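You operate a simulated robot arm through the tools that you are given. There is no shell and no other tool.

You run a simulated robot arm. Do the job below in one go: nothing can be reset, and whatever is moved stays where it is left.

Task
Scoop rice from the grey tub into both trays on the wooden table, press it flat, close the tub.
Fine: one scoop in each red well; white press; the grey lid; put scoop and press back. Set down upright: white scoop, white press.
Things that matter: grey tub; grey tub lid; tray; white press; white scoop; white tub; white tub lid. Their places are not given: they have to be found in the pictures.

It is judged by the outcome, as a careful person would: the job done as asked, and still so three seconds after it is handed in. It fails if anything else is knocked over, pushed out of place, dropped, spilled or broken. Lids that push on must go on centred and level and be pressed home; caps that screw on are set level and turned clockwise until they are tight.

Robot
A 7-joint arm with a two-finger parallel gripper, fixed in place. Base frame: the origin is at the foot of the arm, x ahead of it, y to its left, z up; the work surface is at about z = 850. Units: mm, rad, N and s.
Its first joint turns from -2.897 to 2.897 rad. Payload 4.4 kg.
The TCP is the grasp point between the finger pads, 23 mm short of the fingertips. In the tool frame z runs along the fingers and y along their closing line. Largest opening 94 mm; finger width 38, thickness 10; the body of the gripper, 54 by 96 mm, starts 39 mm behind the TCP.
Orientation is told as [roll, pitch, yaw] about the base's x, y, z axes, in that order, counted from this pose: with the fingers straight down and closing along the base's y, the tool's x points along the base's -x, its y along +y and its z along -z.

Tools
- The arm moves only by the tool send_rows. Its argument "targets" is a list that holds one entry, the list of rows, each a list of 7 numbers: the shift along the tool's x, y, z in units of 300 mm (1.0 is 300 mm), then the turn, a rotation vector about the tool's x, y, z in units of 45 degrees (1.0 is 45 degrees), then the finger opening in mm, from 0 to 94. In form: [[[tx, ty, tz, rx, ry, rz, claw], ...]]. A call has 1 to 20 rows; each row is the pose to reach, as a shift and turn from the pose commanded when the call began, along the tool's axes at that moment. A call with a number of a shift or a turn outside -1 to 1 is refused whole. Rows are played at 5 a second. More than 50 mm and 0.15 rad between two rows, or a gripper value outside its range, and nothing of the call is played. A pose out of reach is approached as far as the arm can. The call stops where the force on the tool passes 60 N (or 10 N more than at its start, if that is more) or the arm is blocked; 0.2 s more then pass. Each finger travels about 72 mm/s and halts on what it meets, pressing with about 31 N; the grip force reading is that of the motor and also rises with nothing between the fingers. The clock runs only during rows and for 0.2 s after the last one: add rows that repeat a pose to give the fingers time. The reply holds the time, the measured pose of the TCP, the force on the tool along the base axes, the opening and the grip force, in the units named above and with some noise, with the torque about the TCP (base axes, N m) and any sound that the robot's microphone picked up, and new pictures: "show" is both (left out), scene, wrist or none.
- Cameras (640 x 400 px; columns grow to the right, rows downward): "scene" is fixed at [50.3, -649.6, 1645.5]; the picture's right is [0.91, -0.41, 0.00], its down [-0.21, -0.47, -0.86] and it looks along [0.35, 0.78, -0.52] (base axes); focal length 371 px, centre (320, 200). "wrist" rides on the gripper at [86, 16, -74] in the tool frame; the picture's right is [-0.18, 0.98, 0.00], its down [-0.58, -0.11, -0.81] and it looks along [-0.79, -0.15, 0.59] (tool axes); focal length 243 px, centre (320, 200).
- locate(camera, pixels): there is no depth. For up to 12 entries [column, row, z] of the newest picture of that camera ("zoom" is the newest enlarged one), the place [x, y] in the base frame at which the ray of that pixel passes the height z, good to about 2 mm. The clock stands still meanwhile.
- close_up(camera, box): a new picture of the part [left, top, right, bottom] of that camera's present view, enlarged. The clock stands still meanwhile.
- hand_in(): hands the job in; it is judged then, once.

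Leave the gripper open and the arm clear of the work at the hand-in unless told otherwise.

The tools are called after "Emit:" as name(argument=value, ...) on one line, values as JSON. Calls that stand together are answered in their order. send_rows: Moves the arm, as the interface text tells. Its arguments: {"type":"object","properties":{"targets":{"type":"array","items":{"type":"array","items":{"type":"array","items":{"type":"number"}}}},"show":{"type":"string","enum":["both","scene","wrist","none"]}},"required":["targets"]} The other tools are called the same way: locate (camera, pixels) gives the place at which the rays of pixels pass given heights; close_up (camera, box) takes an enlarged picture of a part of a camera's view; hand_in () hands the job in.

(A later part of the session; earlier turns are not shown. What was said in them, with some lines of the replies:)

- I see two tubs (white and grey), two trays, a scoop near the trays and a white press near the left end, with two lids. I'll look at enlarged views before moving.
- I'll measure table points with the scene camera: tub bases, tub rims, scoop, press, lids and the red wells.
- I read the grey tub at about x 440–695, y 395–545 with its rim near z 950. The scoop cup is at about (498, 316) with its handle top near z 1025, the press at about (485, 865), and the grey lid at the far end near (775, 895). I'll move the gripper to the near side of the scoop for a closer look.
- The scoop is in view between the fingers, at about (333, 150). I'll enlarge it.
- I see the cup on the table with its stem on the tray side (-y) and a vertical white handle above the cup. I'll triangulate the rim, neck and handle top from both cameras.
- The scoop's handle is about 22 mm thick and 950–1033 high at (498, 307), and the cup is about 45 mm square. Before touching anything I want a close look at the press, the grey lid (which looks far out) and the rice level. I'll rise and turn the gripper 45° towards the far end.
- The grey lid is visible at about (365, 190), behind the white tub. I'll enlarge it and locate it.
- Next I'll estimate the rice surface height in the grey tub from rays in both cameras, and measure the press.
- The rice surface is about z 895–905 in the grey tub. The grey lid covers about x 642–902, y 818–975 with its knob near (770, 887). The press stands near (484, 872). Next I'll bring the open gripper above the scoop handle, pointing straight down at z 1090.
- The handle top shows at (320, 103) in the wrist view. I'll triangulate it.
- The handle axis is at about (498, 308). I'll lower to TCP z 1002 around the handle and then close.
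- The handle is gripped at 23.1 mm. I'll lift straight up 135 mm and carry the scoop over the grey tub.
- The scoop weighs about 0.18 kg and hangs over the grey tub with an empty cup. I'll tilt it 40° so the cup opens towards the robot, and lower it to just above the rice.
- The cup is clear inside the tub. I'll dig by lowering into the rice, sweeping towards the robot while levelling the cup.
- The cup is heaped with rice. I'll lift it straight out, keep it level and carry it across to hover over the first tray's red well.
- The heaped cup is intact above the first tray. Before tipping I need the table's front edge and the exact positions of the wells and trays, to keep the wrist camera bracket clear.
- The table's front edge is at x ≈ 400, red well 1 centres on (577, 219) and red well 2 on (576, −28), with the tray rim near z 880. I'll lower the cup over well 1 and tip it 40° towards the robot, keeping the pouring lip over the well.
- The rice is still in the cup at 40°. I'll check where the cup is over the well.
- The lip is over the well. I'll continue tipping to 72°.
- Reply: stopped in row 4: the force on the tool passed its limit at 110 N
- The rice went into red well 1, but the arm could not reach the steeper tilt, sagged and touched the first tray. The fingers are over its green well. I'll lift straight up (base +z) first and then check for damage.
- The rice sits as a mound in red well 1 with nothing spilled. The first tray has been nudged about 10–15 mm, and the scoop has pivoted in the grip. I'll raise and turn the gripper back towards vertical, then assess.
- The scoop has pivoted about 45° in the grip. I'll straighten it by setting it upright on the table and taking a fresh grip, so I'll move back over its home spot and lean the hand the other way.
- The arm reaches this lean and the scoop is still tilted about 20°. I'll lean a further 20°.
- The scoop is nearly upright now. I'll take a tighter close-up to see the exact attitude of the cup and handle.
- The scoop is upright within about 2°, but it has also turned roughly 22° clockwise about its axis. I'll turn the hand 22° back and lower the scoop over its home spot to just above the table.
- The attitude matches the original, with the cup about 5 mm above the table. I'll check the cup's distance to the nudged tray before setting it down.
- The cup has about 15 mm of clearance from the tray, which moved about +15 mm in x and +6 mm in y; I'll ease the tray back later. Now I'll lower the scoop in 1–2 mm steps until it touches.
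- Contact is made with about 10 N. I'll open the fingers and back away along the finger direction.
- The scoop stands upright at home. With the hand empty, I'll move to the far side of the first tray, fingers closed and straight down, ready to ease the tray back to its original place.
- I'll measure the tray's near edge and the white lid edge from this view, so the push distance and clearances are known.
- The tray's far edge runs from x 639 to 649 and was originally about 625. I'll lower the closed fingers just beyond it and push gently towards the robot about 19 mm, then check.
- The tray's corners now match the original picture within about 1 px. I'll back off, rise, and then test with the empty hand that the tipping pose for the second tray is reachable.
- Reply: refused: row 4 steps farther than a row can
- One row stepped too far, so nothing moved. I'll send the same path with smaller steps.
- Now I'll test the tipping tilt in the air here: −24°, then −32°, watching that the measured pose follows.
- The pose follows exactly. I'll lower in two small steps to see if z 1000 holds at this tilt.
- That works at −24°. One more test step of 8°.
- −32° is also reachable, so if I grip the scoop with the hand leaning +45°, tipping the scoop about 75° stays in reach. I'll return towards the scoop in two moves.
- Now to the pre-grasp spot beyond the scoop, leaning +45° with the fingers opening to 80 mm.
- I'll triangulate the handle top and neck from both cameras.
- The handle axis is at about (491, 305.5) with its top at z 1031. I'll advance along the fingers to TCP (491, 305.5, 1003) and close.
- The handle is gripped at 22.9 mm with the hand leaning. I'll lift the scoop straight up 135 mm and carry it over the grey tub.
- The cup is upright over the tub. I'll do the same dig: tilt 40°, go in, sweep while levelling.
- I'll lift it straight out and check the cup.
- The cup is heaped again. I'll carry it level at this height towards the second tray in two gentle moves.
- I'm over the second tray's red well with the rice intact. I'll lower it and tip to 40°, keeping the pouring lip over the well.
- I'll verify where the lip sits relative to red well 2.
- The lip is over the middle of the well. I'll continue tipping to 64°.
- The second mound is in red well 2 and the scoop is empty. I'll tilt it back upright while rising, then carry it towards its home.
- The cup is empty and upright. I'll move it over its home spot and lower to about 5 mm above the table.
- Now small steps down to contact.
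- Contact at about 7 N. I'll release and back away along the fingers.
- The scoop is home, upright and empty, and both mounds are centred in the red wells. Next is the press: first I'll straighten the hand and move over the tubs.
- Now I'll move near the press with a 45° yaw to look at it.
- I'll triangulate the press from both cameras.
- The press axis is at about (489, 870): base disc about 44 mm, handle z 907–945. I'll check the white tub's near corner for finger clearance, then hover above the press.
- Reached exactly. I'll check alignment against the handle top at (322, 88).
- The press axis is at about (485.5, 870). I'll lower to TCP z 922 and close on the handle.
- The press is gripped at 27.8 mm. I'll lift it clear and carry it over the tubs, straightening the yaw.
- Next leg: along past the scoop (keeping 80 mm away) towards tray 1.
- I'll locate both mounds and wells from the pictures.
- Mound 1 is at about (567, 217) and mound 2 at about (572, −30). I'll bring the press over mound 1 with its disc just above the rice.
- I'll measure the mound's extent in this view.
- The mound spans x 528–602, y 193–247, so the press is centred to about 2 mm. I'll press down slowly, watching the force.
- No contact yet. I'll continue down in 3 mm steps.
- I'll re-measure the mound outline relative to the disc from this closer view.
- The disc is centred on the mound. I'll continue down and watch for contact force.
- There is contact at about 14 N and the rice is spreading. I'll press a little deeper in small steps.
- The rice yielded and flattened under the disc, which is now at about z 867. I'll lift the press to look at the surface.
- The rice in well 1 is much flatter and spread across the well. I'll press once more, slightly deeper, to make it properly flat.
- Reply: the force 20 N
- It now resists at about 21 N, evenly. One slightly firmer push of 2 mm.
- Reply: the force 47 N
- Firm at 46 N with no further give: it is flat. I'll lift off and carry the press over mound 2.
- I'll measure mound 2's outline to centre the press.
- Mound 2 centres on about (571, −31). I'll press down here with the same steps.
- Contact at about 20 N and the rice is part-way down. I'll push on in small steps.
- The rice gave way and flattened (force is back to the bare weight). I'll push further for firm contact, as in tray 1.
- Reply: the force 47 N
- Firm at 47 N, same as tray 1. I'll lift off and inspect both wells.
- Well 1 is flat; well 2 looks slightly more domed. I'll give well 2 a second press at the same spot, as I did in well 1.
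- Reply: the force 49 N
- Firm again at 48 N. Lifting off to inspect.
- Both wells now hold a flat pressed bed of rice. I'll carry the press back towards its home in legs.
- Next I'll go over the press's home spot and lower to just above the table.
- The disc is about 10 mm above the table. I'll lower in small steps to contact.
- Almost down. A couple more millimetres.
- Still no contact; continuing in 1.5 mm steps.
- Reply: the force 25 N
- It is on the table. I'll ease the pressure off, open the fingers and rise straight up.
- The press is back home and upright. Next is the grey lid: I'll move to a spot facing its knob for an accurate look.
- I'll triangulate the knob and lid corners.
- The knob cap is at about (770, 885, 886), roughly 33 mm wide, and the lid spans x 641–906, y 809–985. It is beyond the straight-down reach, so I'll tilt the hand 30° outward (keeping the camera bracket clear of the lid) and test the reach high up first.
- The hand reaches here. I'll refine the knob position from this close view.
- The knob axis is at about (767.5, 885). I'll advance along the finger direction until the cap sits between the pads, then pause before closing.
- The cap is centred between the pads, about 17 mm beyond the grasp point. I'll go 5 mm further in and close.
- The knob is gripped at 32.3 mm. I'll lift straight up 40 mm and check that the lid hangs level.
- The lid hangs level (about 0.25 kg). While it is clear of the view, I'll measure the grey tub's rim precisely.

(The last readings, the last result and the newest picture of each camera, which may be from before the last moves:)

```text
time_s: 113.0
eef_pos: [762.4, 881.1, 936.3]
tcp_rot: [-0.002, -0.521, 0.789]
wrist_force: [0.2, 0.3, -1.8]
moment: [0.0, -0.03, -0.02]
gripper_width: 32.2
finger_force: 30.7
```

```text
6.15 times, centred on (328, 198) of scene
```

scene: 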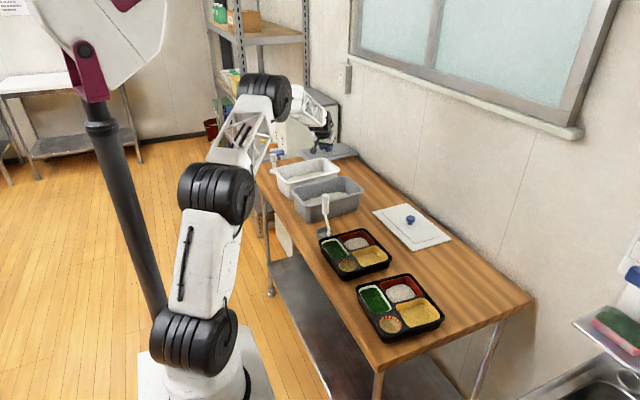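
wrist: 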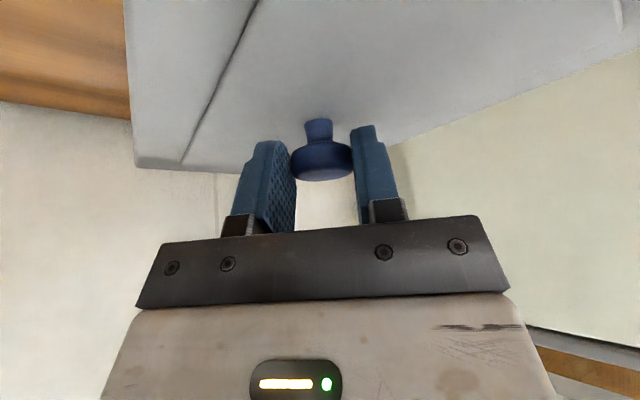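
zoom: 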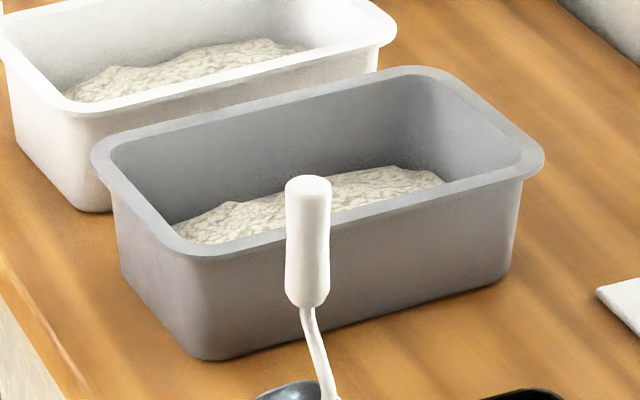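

I'll get the rim's corner positions at a few candidate heights.

Emit:
locate(camera="scene", pixels=[[287, 187.8, 940], [305, 208.5, 940], [344.7, 175.6, 940], [366.8, 192.2, 940], [287, 187.8, 950], [305, 208.5, 950], [344.7, 175.6, 950], [366.8, 192.2, 950], [308.7, 223.8, 850], [358.7, 211, 850]])

Emit:
close_up(camera="scene", box=[300, 130, 370, 180])

```text
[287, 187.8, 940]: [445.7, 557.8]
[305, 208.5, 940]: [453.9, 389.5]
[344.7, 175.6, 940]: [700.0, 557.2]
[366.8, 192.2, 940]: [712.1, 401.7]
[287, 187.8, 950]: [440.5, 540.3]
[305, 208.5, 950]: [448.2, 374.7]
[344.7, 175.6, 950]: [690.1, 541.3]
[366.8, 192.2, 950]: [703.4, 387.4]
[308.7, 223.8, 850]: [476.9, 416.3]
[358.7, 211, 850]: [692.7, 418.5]
```

```text
8.00 times, centred on (335, 155) of scene
```

zoom: 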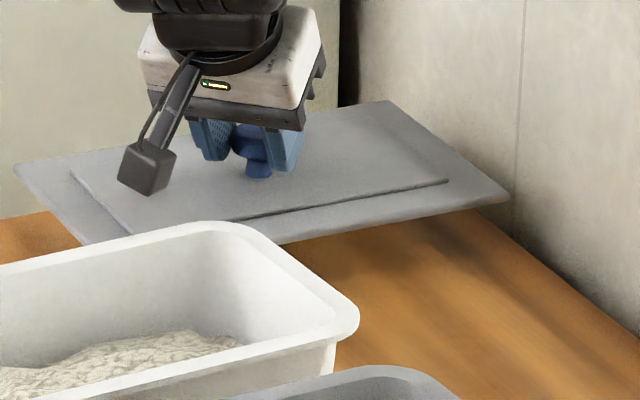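

The rim is at about z 940 with its centre near (578, 477), about 256 × 162 mm. I'll raise the lid another 90 mm and carry it over the white tub at constant orientation.

Emit:
send_rows(targets=[[[-0.04, 0, -0.07, 0, 0, 0, 15], [-0.09, 0, -0.156, 0, 0, 0, 15], [-0.15, 0, -0.26, 0, 0, 0, 15], [-0.073, -0.032, -0.304, 0, 0, 0, 15], [0.004, -0.064, -0.349, 0, 0, 0, 15], [0.08, -0.096, -0.393, 0, 0, 0, 15], [0.157, -0.128, -0.437, 0, 0, 0, 15], [0.234, -0.16, -0.481, 0, 0, 0, 15], [0.31, -0.192, -0.526, 0, 0, 0, 15], [0.387, -0.224, -0.57, 0, 0, 0, 15], [0.464, -0.256, -0.614, 0, 0, 0, 15], [0.464, -0.256, -0.614, 0, 0, 0, 15]]], show="scene")

```text
time_s: 115.6
eef_pos: [668.9, 674.6, 1023.6]
tcp_rot: [0.0, -0.522, 0.789]
wrist_force: [0.5, 0.1, -0.5]
moment: [-0.01, -0.01, -0.02]
gripper_width: 32.5
finger_force: 31.1
```

scene: 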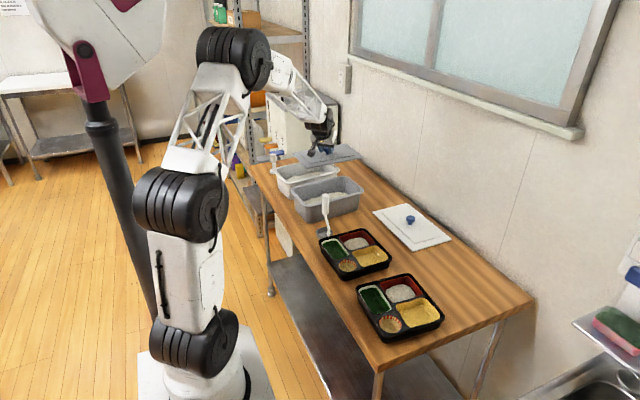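

Next leg brings the lid above the grey tub.

Emit:
send_rows(targets=[[[0.077, -0.031, -0.044, 0, 0, 0, 15], [0.153, -0.062, -0.089, 0, 0, 0, 15], [0.23, -0.093, -0.133, 0, 0, 0, 15], [0.307, -0.124, -0.177, 0, 0, 0, 15], [0.383, -0.154, -0.221, 0, 0, 0, 15], [0.46, -0.185, -0.266, 0, 0, 0, 15], [0.537, -0.216, -0.31, 0, 0, 0, 15], [0.613, -0.247, -0.354, 0, 0, 0, 15], [0.613, -0.247, -0.354, 0, 0, 0, 15]]])

Emit:
close_up(camera="scene", box=[270, 140, 390, 230])

```text
time_s: 117.6
eef_pos: [571.7, 470.9, 1024.2]
tcp_rot: [0.0, -0.521, 0.79]
wrist_force: [-0.5, 0.3, -0.1]
moment: [-0.02, 0.03, -0.01]
gripper_width: 32.5
finger_force: 31.0
```

scene: 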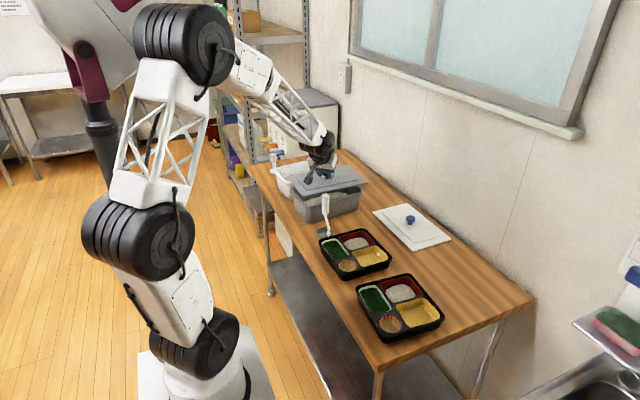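
wrist: 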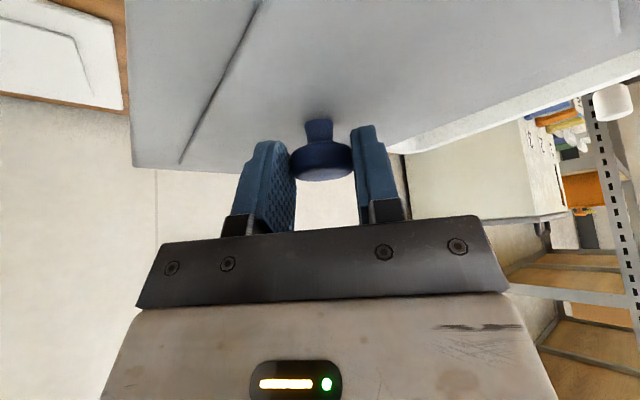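

```text
4.44 times, centred on (330, 185) of scene
```

zoom: 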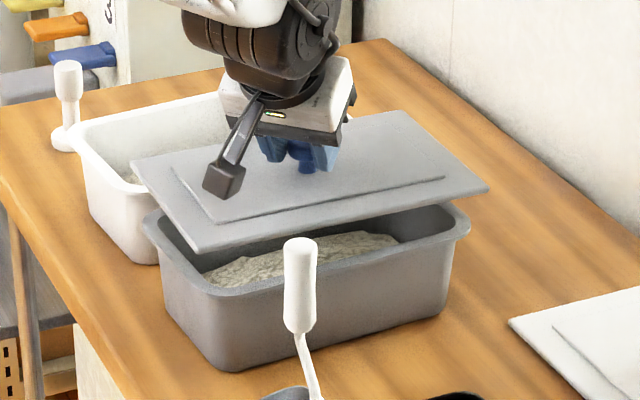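

The lid hovers over the tub and looks well aligned. I'll lower it 25 mm and compare edges at close range.

Emit:
send_rows(targets=[[[0.014, 0, 0.024, 0, 0, 0, 15], [0.028, 0, 0.048, 0, 0, 0, 15], [0.042, 0, 0.072, 0, 0, 0, 15], [0.042, 0, 0.072, 0, 0, 0, 15]]], show="none")

Emit:
close_up(camera="scene", box=[270, 150, 390, 230])

```text
time_s: 118.6
eef_pos: [571.0, 472.7, 1000.2]
tcp_rot: [-0.003, -0.522, 0.789]
wrist_force: [-0.3, -0.3, -0.5]
moment: [0.05, 0.03, -0.01]
gripper_width: 32.5
finger_force: 30.5
```

```text
5.00 times, centred on (330, 190) of scene
```

zoom: 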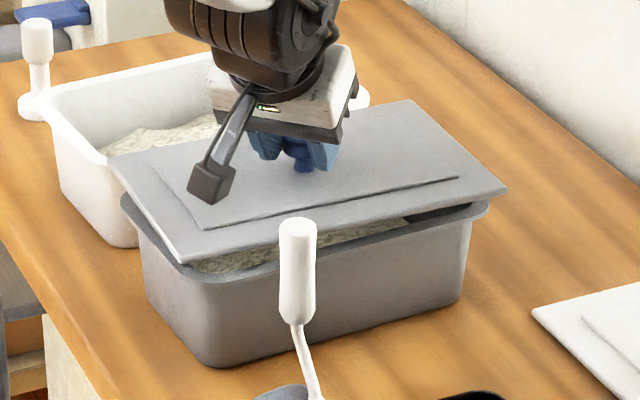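

I'll lower in small steps until the lid touches the rim, to learn the true rim height before fine centring.

Emit:
send_rows(targets=[[[0.0083, 0, 0.0144, 0, 0, 0, 15], [0.0167, 0, 0.0289, 0, 0, 0, 15], [0.0217, 0, 0.0375, 0, 0, 0, 15], [0.0217, 0, 0.0375, 0, 0, 0, 15]]], show="none")

Emit:
close_up(camera="scene", box=[270, 150, 390, 230])

```text
time_s: 119.6
eef_pos: [571.0, 471.9, 987.9]
tcp_rot: [-0.002, -0.521, 0.791]
wrist_force: [0.0, -0.3, -1.5]
moment: [-0.01, 0.01, 0.0]
gripper_width: 32.3
finger_force: 31.2
```

```text
5.00 times, centred on (330, 190) of scene
```

zoom: 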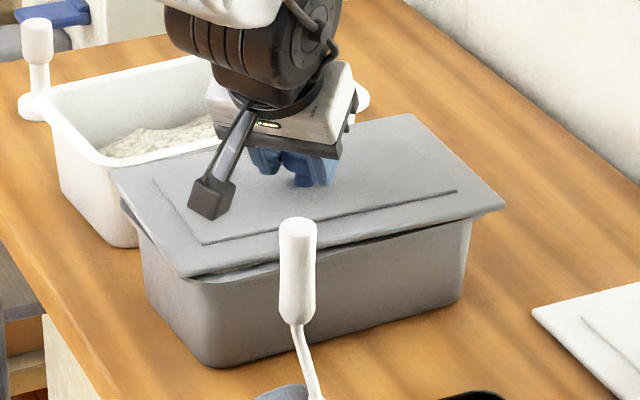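

No contact yet. Lowering further in 2 mm steps.

Emit:
send_rows(targets=[[[0.0033, 0, 0.0058, 0, 0, 0, 15], [0.0067, 0, 0.0115, 0, 0, 0, 15], [0.0067, 0, 0.0115, 0, 0, 0, 15]]], show="none")

Emit:
send_rows(targets=[[[0.0033, 0, 0.0058, 0, 0, 0, 15], [0.0067, 0, 0.0115, 0, 0, 0, 15], [0.0067, 0, 0.0115, 0, 0, 0, 15]]], show="none")

Emit:
close_up(camera="scene", box=[270, 150, 390, 230])

```text
time_s: 120.4
eef_pos: [572.6, 471.8, 985.4]
tcp_rot: [-0.002, -0.525, 0.789]
wrist_force: [-3.3, -2.4, 15.5]
moment: [0.05, -0.09, 0.25]
gripper_width: 32.4
finger_force: 30.6
```

```text
time_s: 121.2
eef_pos: [572.6, 473.2, 981.5]
tcp_rot: [-0.003, -0.526, 0.789]
wrist_force: [14.8, -0.2, 35.5]
moment: [0.36, -0.63, 0.11]
gripper_width: 32.8
finger_force: 31.8
```

```text
5.00 times, centred on (330, 190) of scene
```

zoom: 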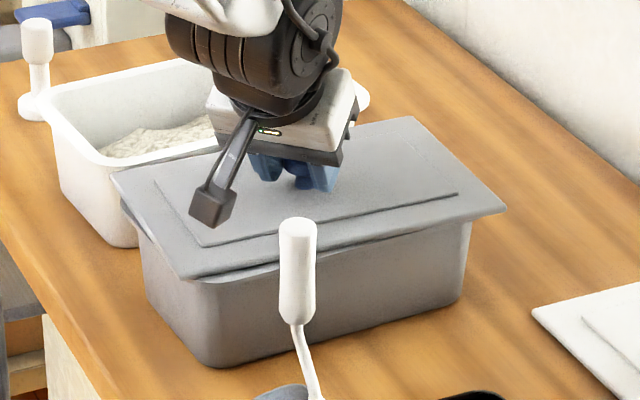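

Contact came at about TCP 985 (lid underside about z 940). I'll ease off 4 mm and inspect the alignment closely.

Emit:
send_rows(targets=[[[-0.0067, 0, -0.0115, 0, 0, 0, 15], [-0.0067, 0, -0.0115, 0, 0, 0, 15]]], show="wrist")

Emit:
close_up(camera="scene", box=[280, 170, 330, 215])

Emit:
close_up(camera="scene", box=[325, 165, 375, 210])

```text
time_s: 121.8
eef_pos: [569.7, 472.0, 981.3]
tcp_rot: [-0.003, -0.518, 0.79]
wrist_force: [-0.3, 0.1, -0.7]
moment: [-0.01, -0.01, 0.01]
gripper_width: 32.3
finger_force: 30.7
```

wrist: 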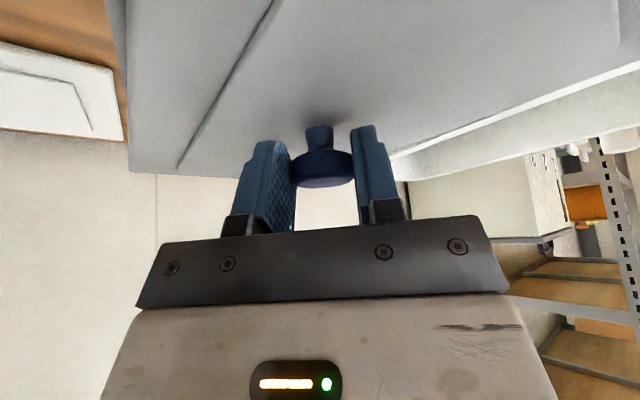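

```text
8.89 times, centred on (305, 192) of scene
```

zoom: 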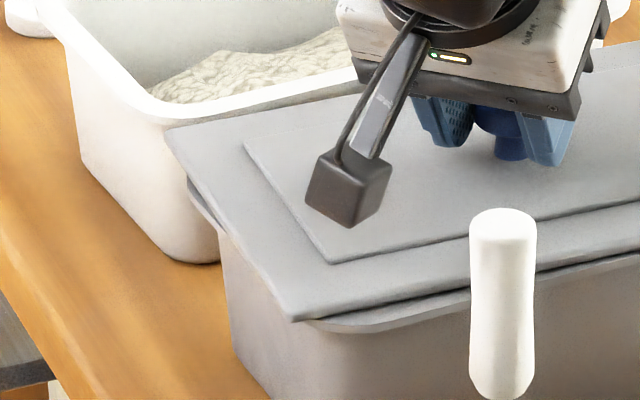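

```text
8.89 times, centred on (350, 188) of scene
```

zoom: 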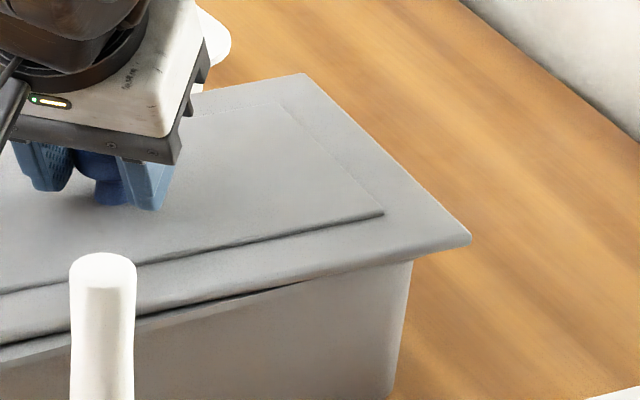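

I'll locate the lid's corners now and compare them with the rim.

Emit:
locate(camera="scene", pixels=[[302, 205.5, 944], [287.8, 184.1, 944], [366.9, 192.5, 944], [348.1, 173.7, 944], [303.8, 206.2, 938], [340, 199, 938], [290.5, 191.5, 938], [361, 195, 930]])

```text
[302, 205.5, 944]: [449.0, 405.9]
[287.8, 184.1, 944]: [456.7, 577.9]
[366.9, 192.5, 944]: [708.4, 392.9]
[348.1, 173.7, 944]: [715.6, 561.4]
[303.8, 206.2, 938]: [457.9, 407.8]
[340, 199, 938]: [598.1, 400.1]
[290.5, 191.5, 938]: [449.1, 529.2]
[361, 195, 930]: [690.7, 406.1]
```

I'll also re-measure the rim's straight edges from the earlier clear picture's pixel positions.

Emit:
locate(camera="scene", pixels=[[310.1, 207.1, 940], [362.1, 193.45, 940], [290.95, 192.3, 940], [302, 205, 940], [296.3, 185.8, 940], [341, 176.4, 940], [347.5, 177.7, 940], [363.7, 189.9, 940]])

```text
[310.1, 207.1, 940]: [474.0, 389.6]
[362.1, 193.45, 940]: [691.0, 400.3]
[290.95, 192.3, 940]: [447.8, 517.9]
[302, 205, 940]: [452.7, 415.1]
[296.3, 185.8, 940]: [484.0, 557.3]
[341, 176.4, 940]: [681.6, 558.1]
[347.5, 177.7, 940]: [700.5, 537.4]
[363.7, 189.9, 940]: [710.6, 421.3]
```

The lid has turned about 3° clockwise relative to the tub and sits about 3–4 mm too far in +x/+y. I'll lift it 10 mm, turn it 3.4° counter-clockwise and shift it.

Emit:
send_rows(targets=[[[-0.0167, 0, -0.0289, 0, 0, 0, 15], [-0.0034, -0.0035, -0.0366, -0.019, 0, -0.033, 15], [-0.0034, -0.0035, -0.0366, -0.0378, 0, -0.0654, 15], [-0.0034, -0.0035, -0.0366, -0.0378, 0, -0.0654, 15]]], show="none")

Emit:
close_up(camera="scene", box=[275, 160, 380, 225])

```text
time_s: 122.8
eef_pos: [568.1, 467.9, 994.8]
tcp_rot: [-0.002, -0.521, 0.85]
wrist_force: [0.2, -0.2, -0.6]
moment: [0.01, -0.02, 0.01]
gripper_width: 32.2
finger_force: 30.9
```

```text
6.10 times, centred on (328, 192) of scene
```

zoom: 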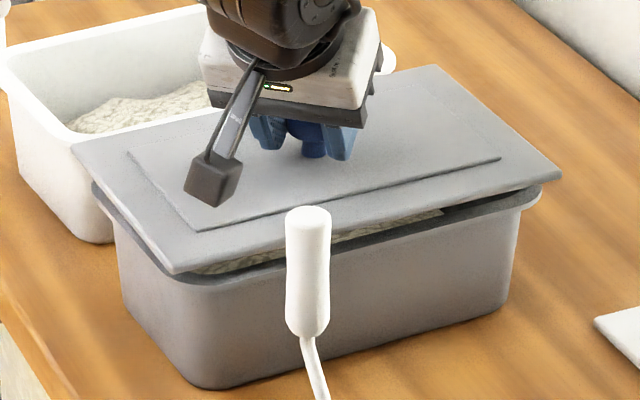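

The lid now looks parallel to the rim. I'll compare positions: lid corners at their present height against the rim.

Emit:
locate(camera="scene", pixels=[[303.4, 204, 958], [287.3, 183, 958], [367.5, 188.4, 958], [347.2, 170.2, 958], [301, 202.5, 940], [364.5, 192, 940], [291, 191.5, 940]])

Emit:
close_up(camera="scene", box=[284, 180, 316, 212])

Emit:
close_up(camera="scene", box=[345, 175, 377, 207])

```text
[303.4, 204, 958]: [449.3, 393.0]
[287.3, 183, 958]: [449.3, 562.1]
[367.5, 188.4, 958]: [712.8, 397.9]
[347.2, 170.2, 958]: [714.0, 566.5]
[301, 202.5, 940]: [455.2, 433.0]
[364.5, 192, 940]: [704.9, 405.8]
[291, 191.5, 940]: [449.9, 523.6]
```

```text
12.50 times, centred on (300, 196) of scene
```

zoom: 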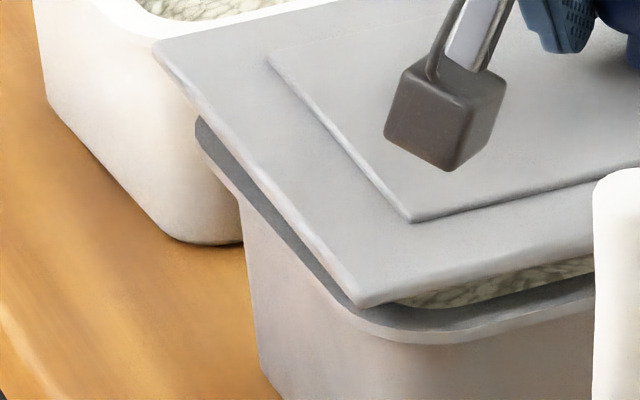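

```text
12.50 times, centred on (361, 191) of scene
```

zoom: 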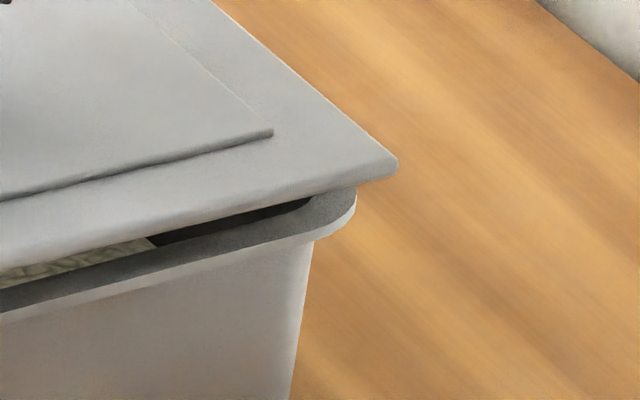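

The lid is nearly centred and could turn about 1.2° more to follow the rim. I'll turn it, shift 2 mm in −y and lower 11 mm, to just above the rim.

Emit:
send_rows(targets=[[[0.0043, -0.0044, -0.0025, -0.0133, 0, -0.0231, 15], [0.0135, -0.0044, 0.0134, -0.0133, 0, -0.0231, 15], [0.0226, -0.0044, 0.0293, -0.0133, 0, -0.0231, 15], [0.0226, -0.0044, 0.0293, -0.0133, 0, -0.0231, 15]]], show="none")

Emit:
close_up(camera="scene", box=[275, 160, 380, 225])

Emit:
close_up(camera="scene", box=[284, 180, 316, 212])

Emit:
close_up(camera="scene", box=[345, 175, 377, 207])

```text
time_s: 123.8
eef_pos: [568.4, 466.1, 982.6]
tcp_rot: [-0.003, -0.524, 0.869]
wrist_force: [0.0, 0.6, -0.7]
moment: [0.0, 0.01, 0.01]
gripper_width: 32.6
finger_force: 31.0
```

```text
6.10 times, centred on (328, 192) of scene
```

zoom: 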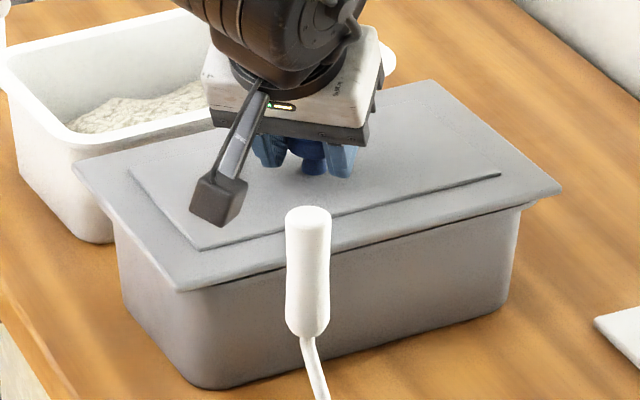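

```text
12.50 times, centred on (300, 196) of scene
```

zoom: 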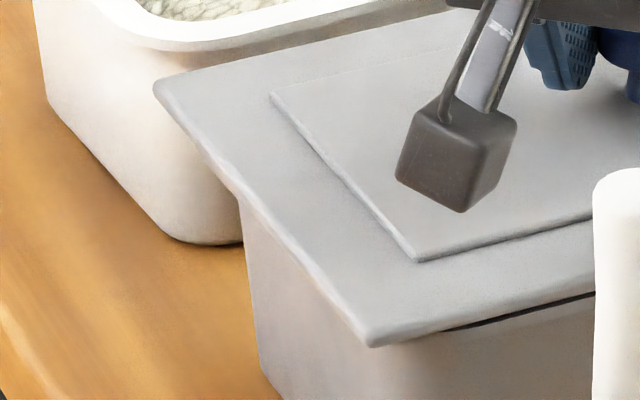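

```text
12.50 times, centred on (361, 191) of scene
```

zoom: 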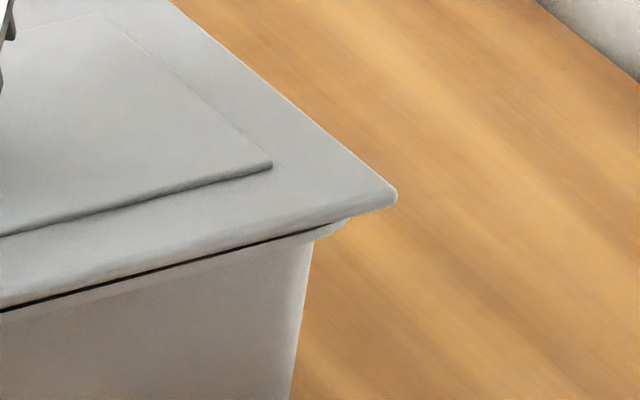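

The lid now sits just over the rim, overhanging about evenly, perhaps 0.7° over-turned. I'll turn back 0.7° and lower gently to contact.

Emit:
send_rows(targets=[[[0, 0, 0, 0.0078, 0, 0.0135, 15], [0.0025, 0, 0.0043, 0.0078, 0, 0.0135, 15], [0.005, 0, 0.0086, 0.0078, 0, 0.0135, 15], [0.005, 0, 0.0086, 0.0078, 0, 0.0135, 15]]], show="none")

Emit:
close_up(camera="scene", box=[275, 160, 380, 225])

```text
time_s: 124.8
eef_pos: [568.8, 466.7, 981.6]
tcp_rot: [-0.001, -0.525, 0.856]
wrist_force: [6.3, -0.6, 23.5]
moment: [0.25, -0.25, 0.13]
gripper_width: 32.0
finger_force: 30.9
heard: snap
```

```text
6.10 times, centred on (328, 192) of scene
```

zoom: 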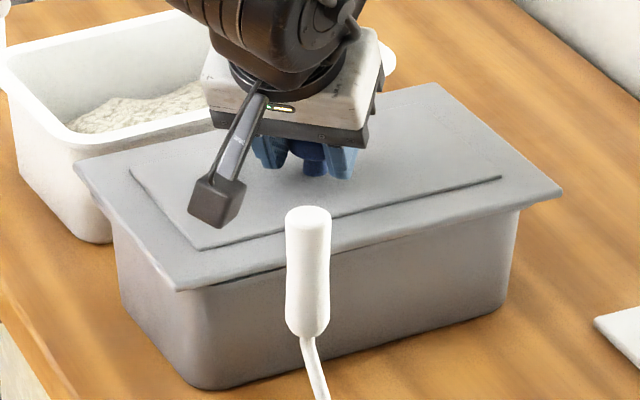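

I heard a snap: the lid has gone home. I'll open the fingers and back away along the finger direction.

Emit:
send_rows(targets=[[[-0.002, 0, -0.0035, 0, 0, 0, 15], [-0.002, 0, -0.0035, 0, 0, 0, 45], [-0.002, 0, -0.0035, 0, 0, 0, 70], [-0.002, 0, -0.0035, 0, 0, 0, 70], [-0.002, 0, -0.0035, 0, 0, 0, 70], [-0.002, 0, -0.06, 0, 0, 0, 70], [-0.002, 0, -0.18, 0, 0, 0, 70], [-0.002, 0, -0.32, 0, 0, 0, 70], [-0.002, 0, -0.45, 0, 0, 0, 70]]])

Emit:
close_up(camera="scene", box=[275, 160, 380, 225])

Emit:
close_up(camera="wrist", box=[120, 0, 500, 220])

```text
time_s: 126.8
eef_pos: [522.3, 414.7, 1095.5]
tcp_rot: [-0.001, -0.521, 0.858]
wrist_force: [0.0, 0.8, -0.7]
moment: [0.02, -0.02, -0.06]
gripper_width: 69.8
finger_force: 0.0
```

scene: 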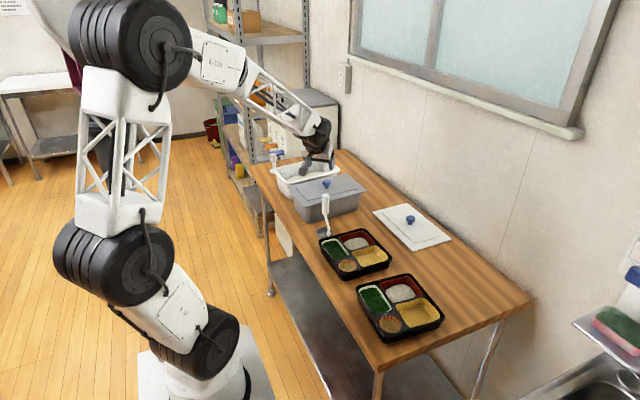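
wrist: 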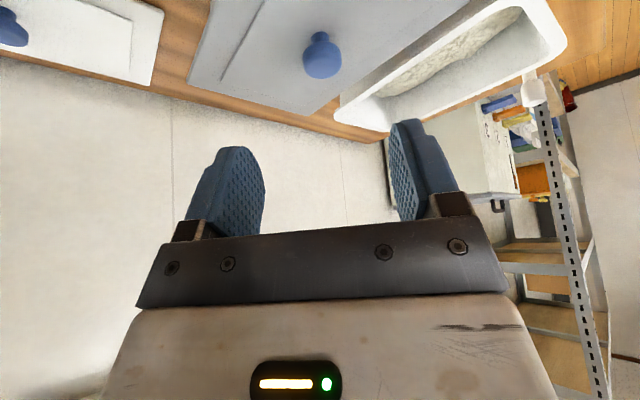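

```text
6.10 times, centred on (328, 192) of scene
```

zoom: 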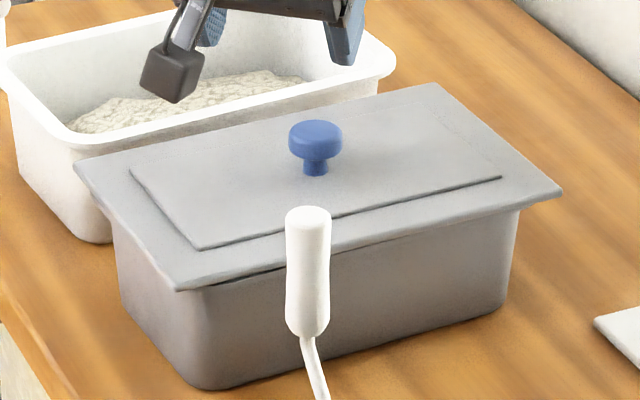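

```text
1.68 times, centred on (310, 110) of wrist
```

zoom: 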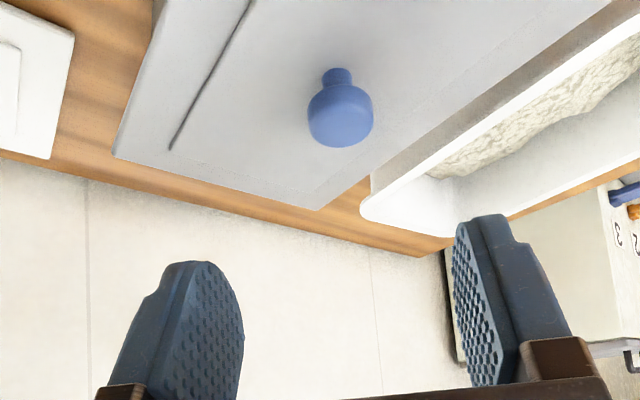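

The lid is on. I'll zoom in on its edges to check that it's seated level all around.

Emit:
close_up(camera="scene", box=[284, 180, 332, 215])

Emit:
close_up(camera="scene", box=[330, 172, 378, 207])

```text
11.43 times, centred on (308, 198) of scene
```

zoom: 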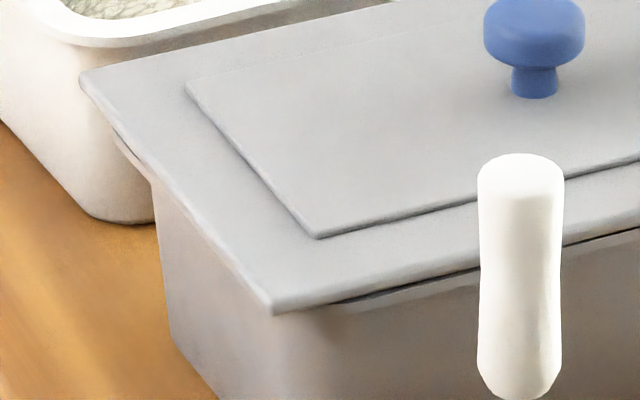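

```text
11.43 times, centred on (354, 190) of scene
```

zoom: 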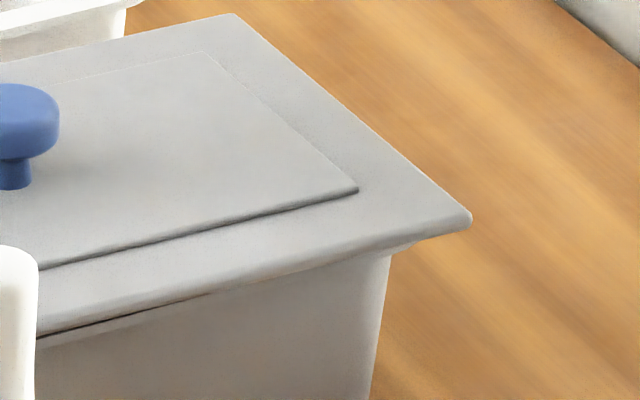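

It looks seated. For certainty I'll press straight down on the knob with closed fingers. First I'll locate the knob.

Emit:
locate(camera="scene", pixels=[[326.8, 183.1, 970], [326.8, 183.1, 975], [326.8, 183.1, 980]])

Emit:
locate(camera="wrist", pixels=[[322, 55, 970], [322, 55, 975], [322, 55, 980]])

```text
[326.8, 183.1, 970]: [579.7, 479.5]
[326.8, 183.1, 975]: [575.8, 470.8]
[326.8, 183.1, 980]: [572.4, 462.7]
```

```text
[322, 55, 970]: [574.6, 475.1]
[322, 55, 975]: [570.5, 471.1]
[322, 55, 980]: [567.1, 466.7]
```

I'll straighten the hand above the knob at (574, 472) with the fingers closed.

Emit:
send_rows(targets=[[[-0.041, -0.001, 0.0, 0, 0.166, 0, 30], [-0.083, -0.002, 0.06, 0, 0.332, 0, 0], [-0.124, -0.004, 0.14, 0, 0.497, 0, 0], [-0.165, -0.005, 0.229, 0, 0.663, 0, 0], [-0.165, -0.005, 0.229, 0, 0.663, 0, 0]]])

Emit:
close_up(camera="scene", box=[275, 140, 380, 215])

```text
time_s: 128.0
eef_pos: [576.2, 472.0, 1060.0]
tcp_rot: [-0.002, 0.0, 0.858]
wrist_force: [-0.4, 0.1, -0.2]
moment: [0.01, -0.02, 0.02]
gripper_width: 0.0
finger_force: 31.0
```

scene: 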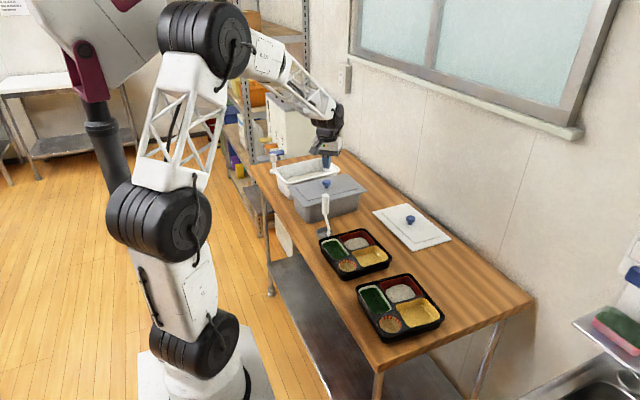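
wrist: 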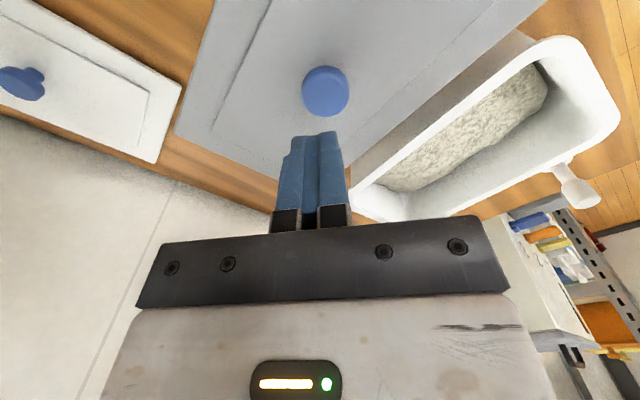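

```text
5.33 times, centred on (328, 178) of scene
```

zoom: 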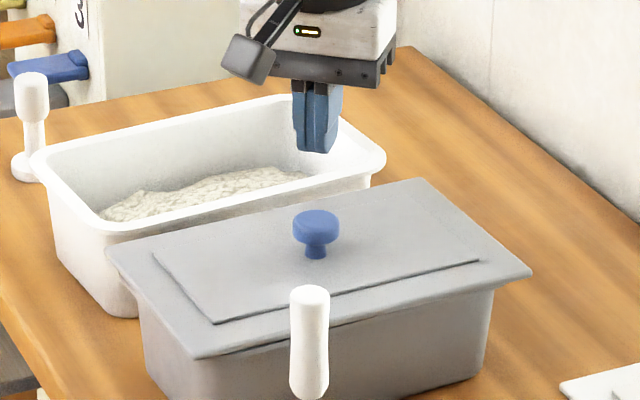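

I'll check the knob's top against the finger position, then lower.

Emit:
locate(camera="wrist", pixels=[[325, 94, 982], [325, 94, 978]])

Emit:
send_rows(targets=[[[0.0, 0, 0.06, 0, 0, 0, 0], [0.0, 0, 0.12, 0, 0, 0, 0], [0.0, 0, 0.15, 0, 0, 0, 0], [0.0, 0, 0.165, 0, 0, 0, 0], [0.0, 0, 0.165, 0, 0, 0, 0]]], show="none")

Emit:
close_up(camera="scene", box=[275, 140, 380, 215])

```text
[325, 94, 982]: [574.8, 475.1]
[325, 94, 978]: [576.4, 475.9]
```

```text
time_s: 129.2
eef_pos: [577.1, 472.6, 1013.2]
tcp_rot: [-0.003, -0.002, 0.858]
wrist_force: [1.1, 0.0, 0.2]
moment: [0.01, 0.0, 0.01]
gripper_width: 0.0
finger_force: 31.1
```

```text
5.33 times, centred on (328, 178) of scene
```

zoom: 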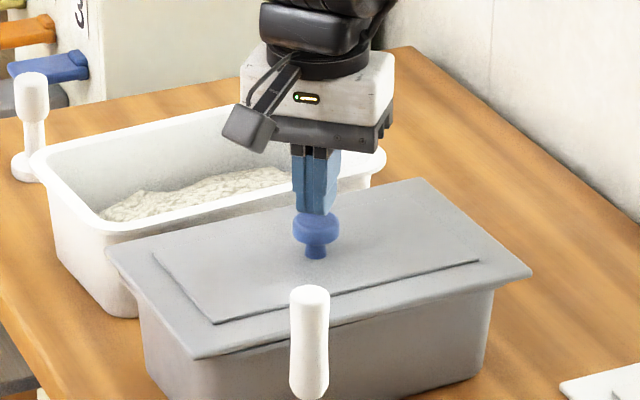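

The fingertips are right over the knob. I'll press down in small steps.

Emit:
send_rows(targets=[[[0, 0.005, 0.01, 0, 0, 0, 0], [0, 0.005, 0.02, 0, 0, 0, 0], [0, 0.005, 0.026, 0, 0, 0, 0], [0, 0.005, 0.032, 0, 0, 0, 0], [0, 0.005, 0.032, 0, 0, 0, 0]]], show="none")

```text
time_s: 130.4
eef_pos: [576.7, 473.6, 1003.2]
tcp_rot: [-0.002, -0.002, 0.855]
wrist_force: [0.7, 0.0, 0.0]
moment: [-0.02, -0.03, -0.01]
gripper_width: 0.3
finger_force: 30.9
```

Emit:
send_rows(targets=[[[0, 0, 0.008, 0, 0, 0, 0], [0, 0, 0.014, 0, 0, 0, 0], [0, 0, 0.014, 0, 0, 0, 0]]], show="none")

```text
time_s: 131.2
eef_pos: [577.3, 474.2, 1002.5]
tcp_rot: [-0.002, -0.008, 0.858]
wrist_force: [-14.5, -3.4, 58.1]
moment: [-0.13, 0.42, 0.05]
gripper_width: 0.0
finger_force: 30.8
```

Pressed with 58 N and it is solid. I'll rise, open the fingers and move clear for a final inspection.

Emit:
send_rows(targets=[[[0, 0, -0.02, 0, 0, 0, 0], [0, 0, -0.1, 0, 0, 0, 0], [0, 0, -0.24, 0, 0, 0, 40], [0, 0, -0.4, 0, 0, 0, 80], [0.1, 0.05, -0.48, 0, 0, 0, 80], [0.22, 0.1, -0.54, 0, 0, 0, 80], [0.34, 0.14, -0.6, 0, 0, 0, 80], [0.45, 0.18, -0.65, 0, 0, 0, 80], [0.45, 0.18, -0.65, 0, 0, 0, 80]]])

Emit:
close_up(camera="scene", box=[240, 130, 400, 230])

Emit:
close_up(camera="scene", box=[310, 210, 470, 360])

Emit:
close_up(camera="scene", box=[284, 172, 378, 225])

```text
time_s: 133.2
eef_pos: [443.2, 408.4, 1197.5]
tcp_rot: [-0.002, -0.001, 0.858]
wrist_force: [-0.6, 0.3, 0.7]
moment: [-0.01, 0.03, 0.02]
gripper_width: 79.8
finger_force: 0.0
```

scene: 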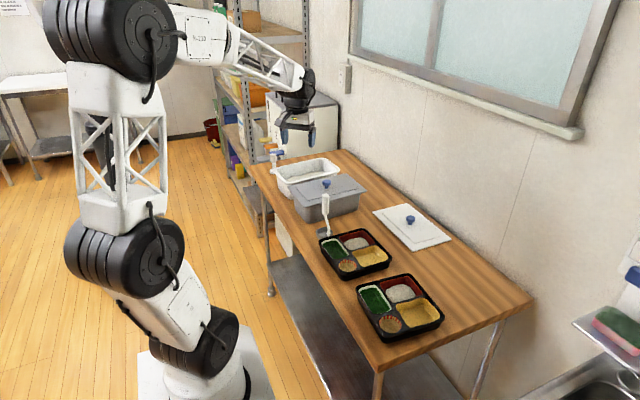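
wrist: 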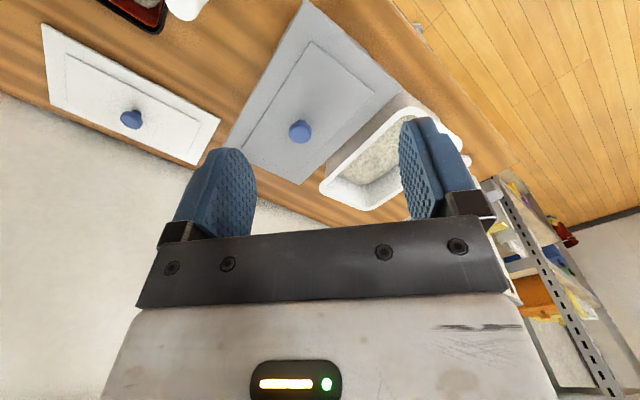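

```text
4.00 times, centred on (320, 180) of scene
```

zoom: 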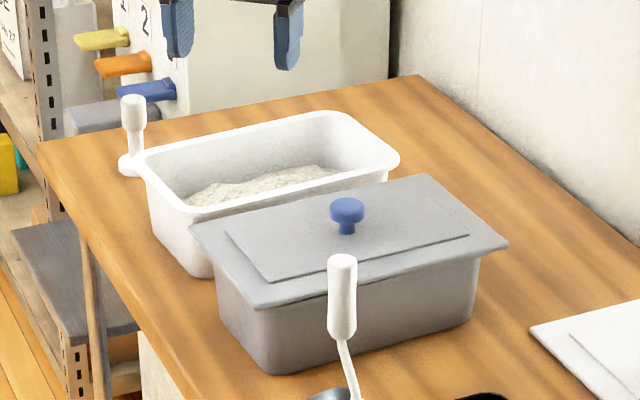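

```text
2.67 times, centred on (390, 285) of scene
```

zoom: 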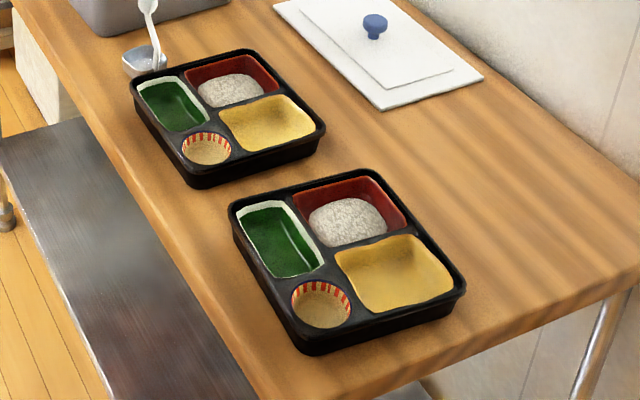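

```text
6.81 times, centred on (331, 198) of scene
```

zoom: 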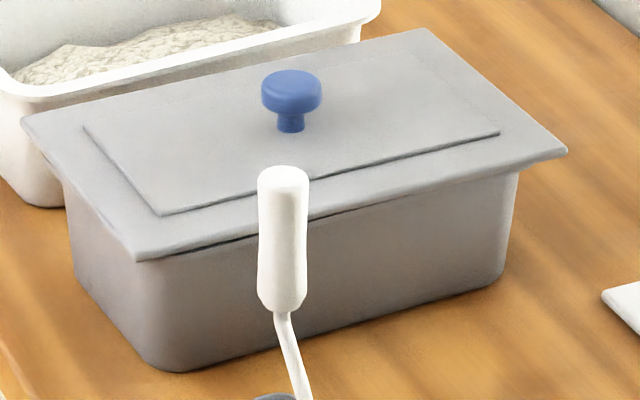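

Final check:
- Both red wells hold a scoop of flat, pressed rice, and the trays are in place.
- The scoop and the press stand upright at home.
- The grey lid is centred, level and snapped on.
- The white tub and its lid are untouched.
- The gripper is open and clear.

I'm handing in.

Emit:
hand_in()

```text
The job is handed in.
```

I've handed the job in. Each red well holds one scoop of rice pressed flat, and the grey lid is on its tub.

- **Rice:** the second well looked slightly more domed than the first, so I pressed it twice. Both wells were firm at about 46–48 N.
- **Lid:** it snapped on, and I then pressed it down with 58 N without further movement. It looks centred and level.
- **Scoop and press:** both stand upright where they were picked up, to within a few millimetres.
- **Tray knock:** while I was tipping the first scoop, the arm couldn't reach the pose and sagged onto the first tray. It hit with a peak of about 110 N and pushed the tray about 15 mm. No rice spilled. I pushed the tray back, and its corners now match the starting picture to within about 5 mm.
- **Scoop in the grip:** the same knock turned the scoop in the fingers, so I set it down and took a fresh grip before the second scoop.

The white tub and its lid were not touched. I left the gripper open and clear of the table.
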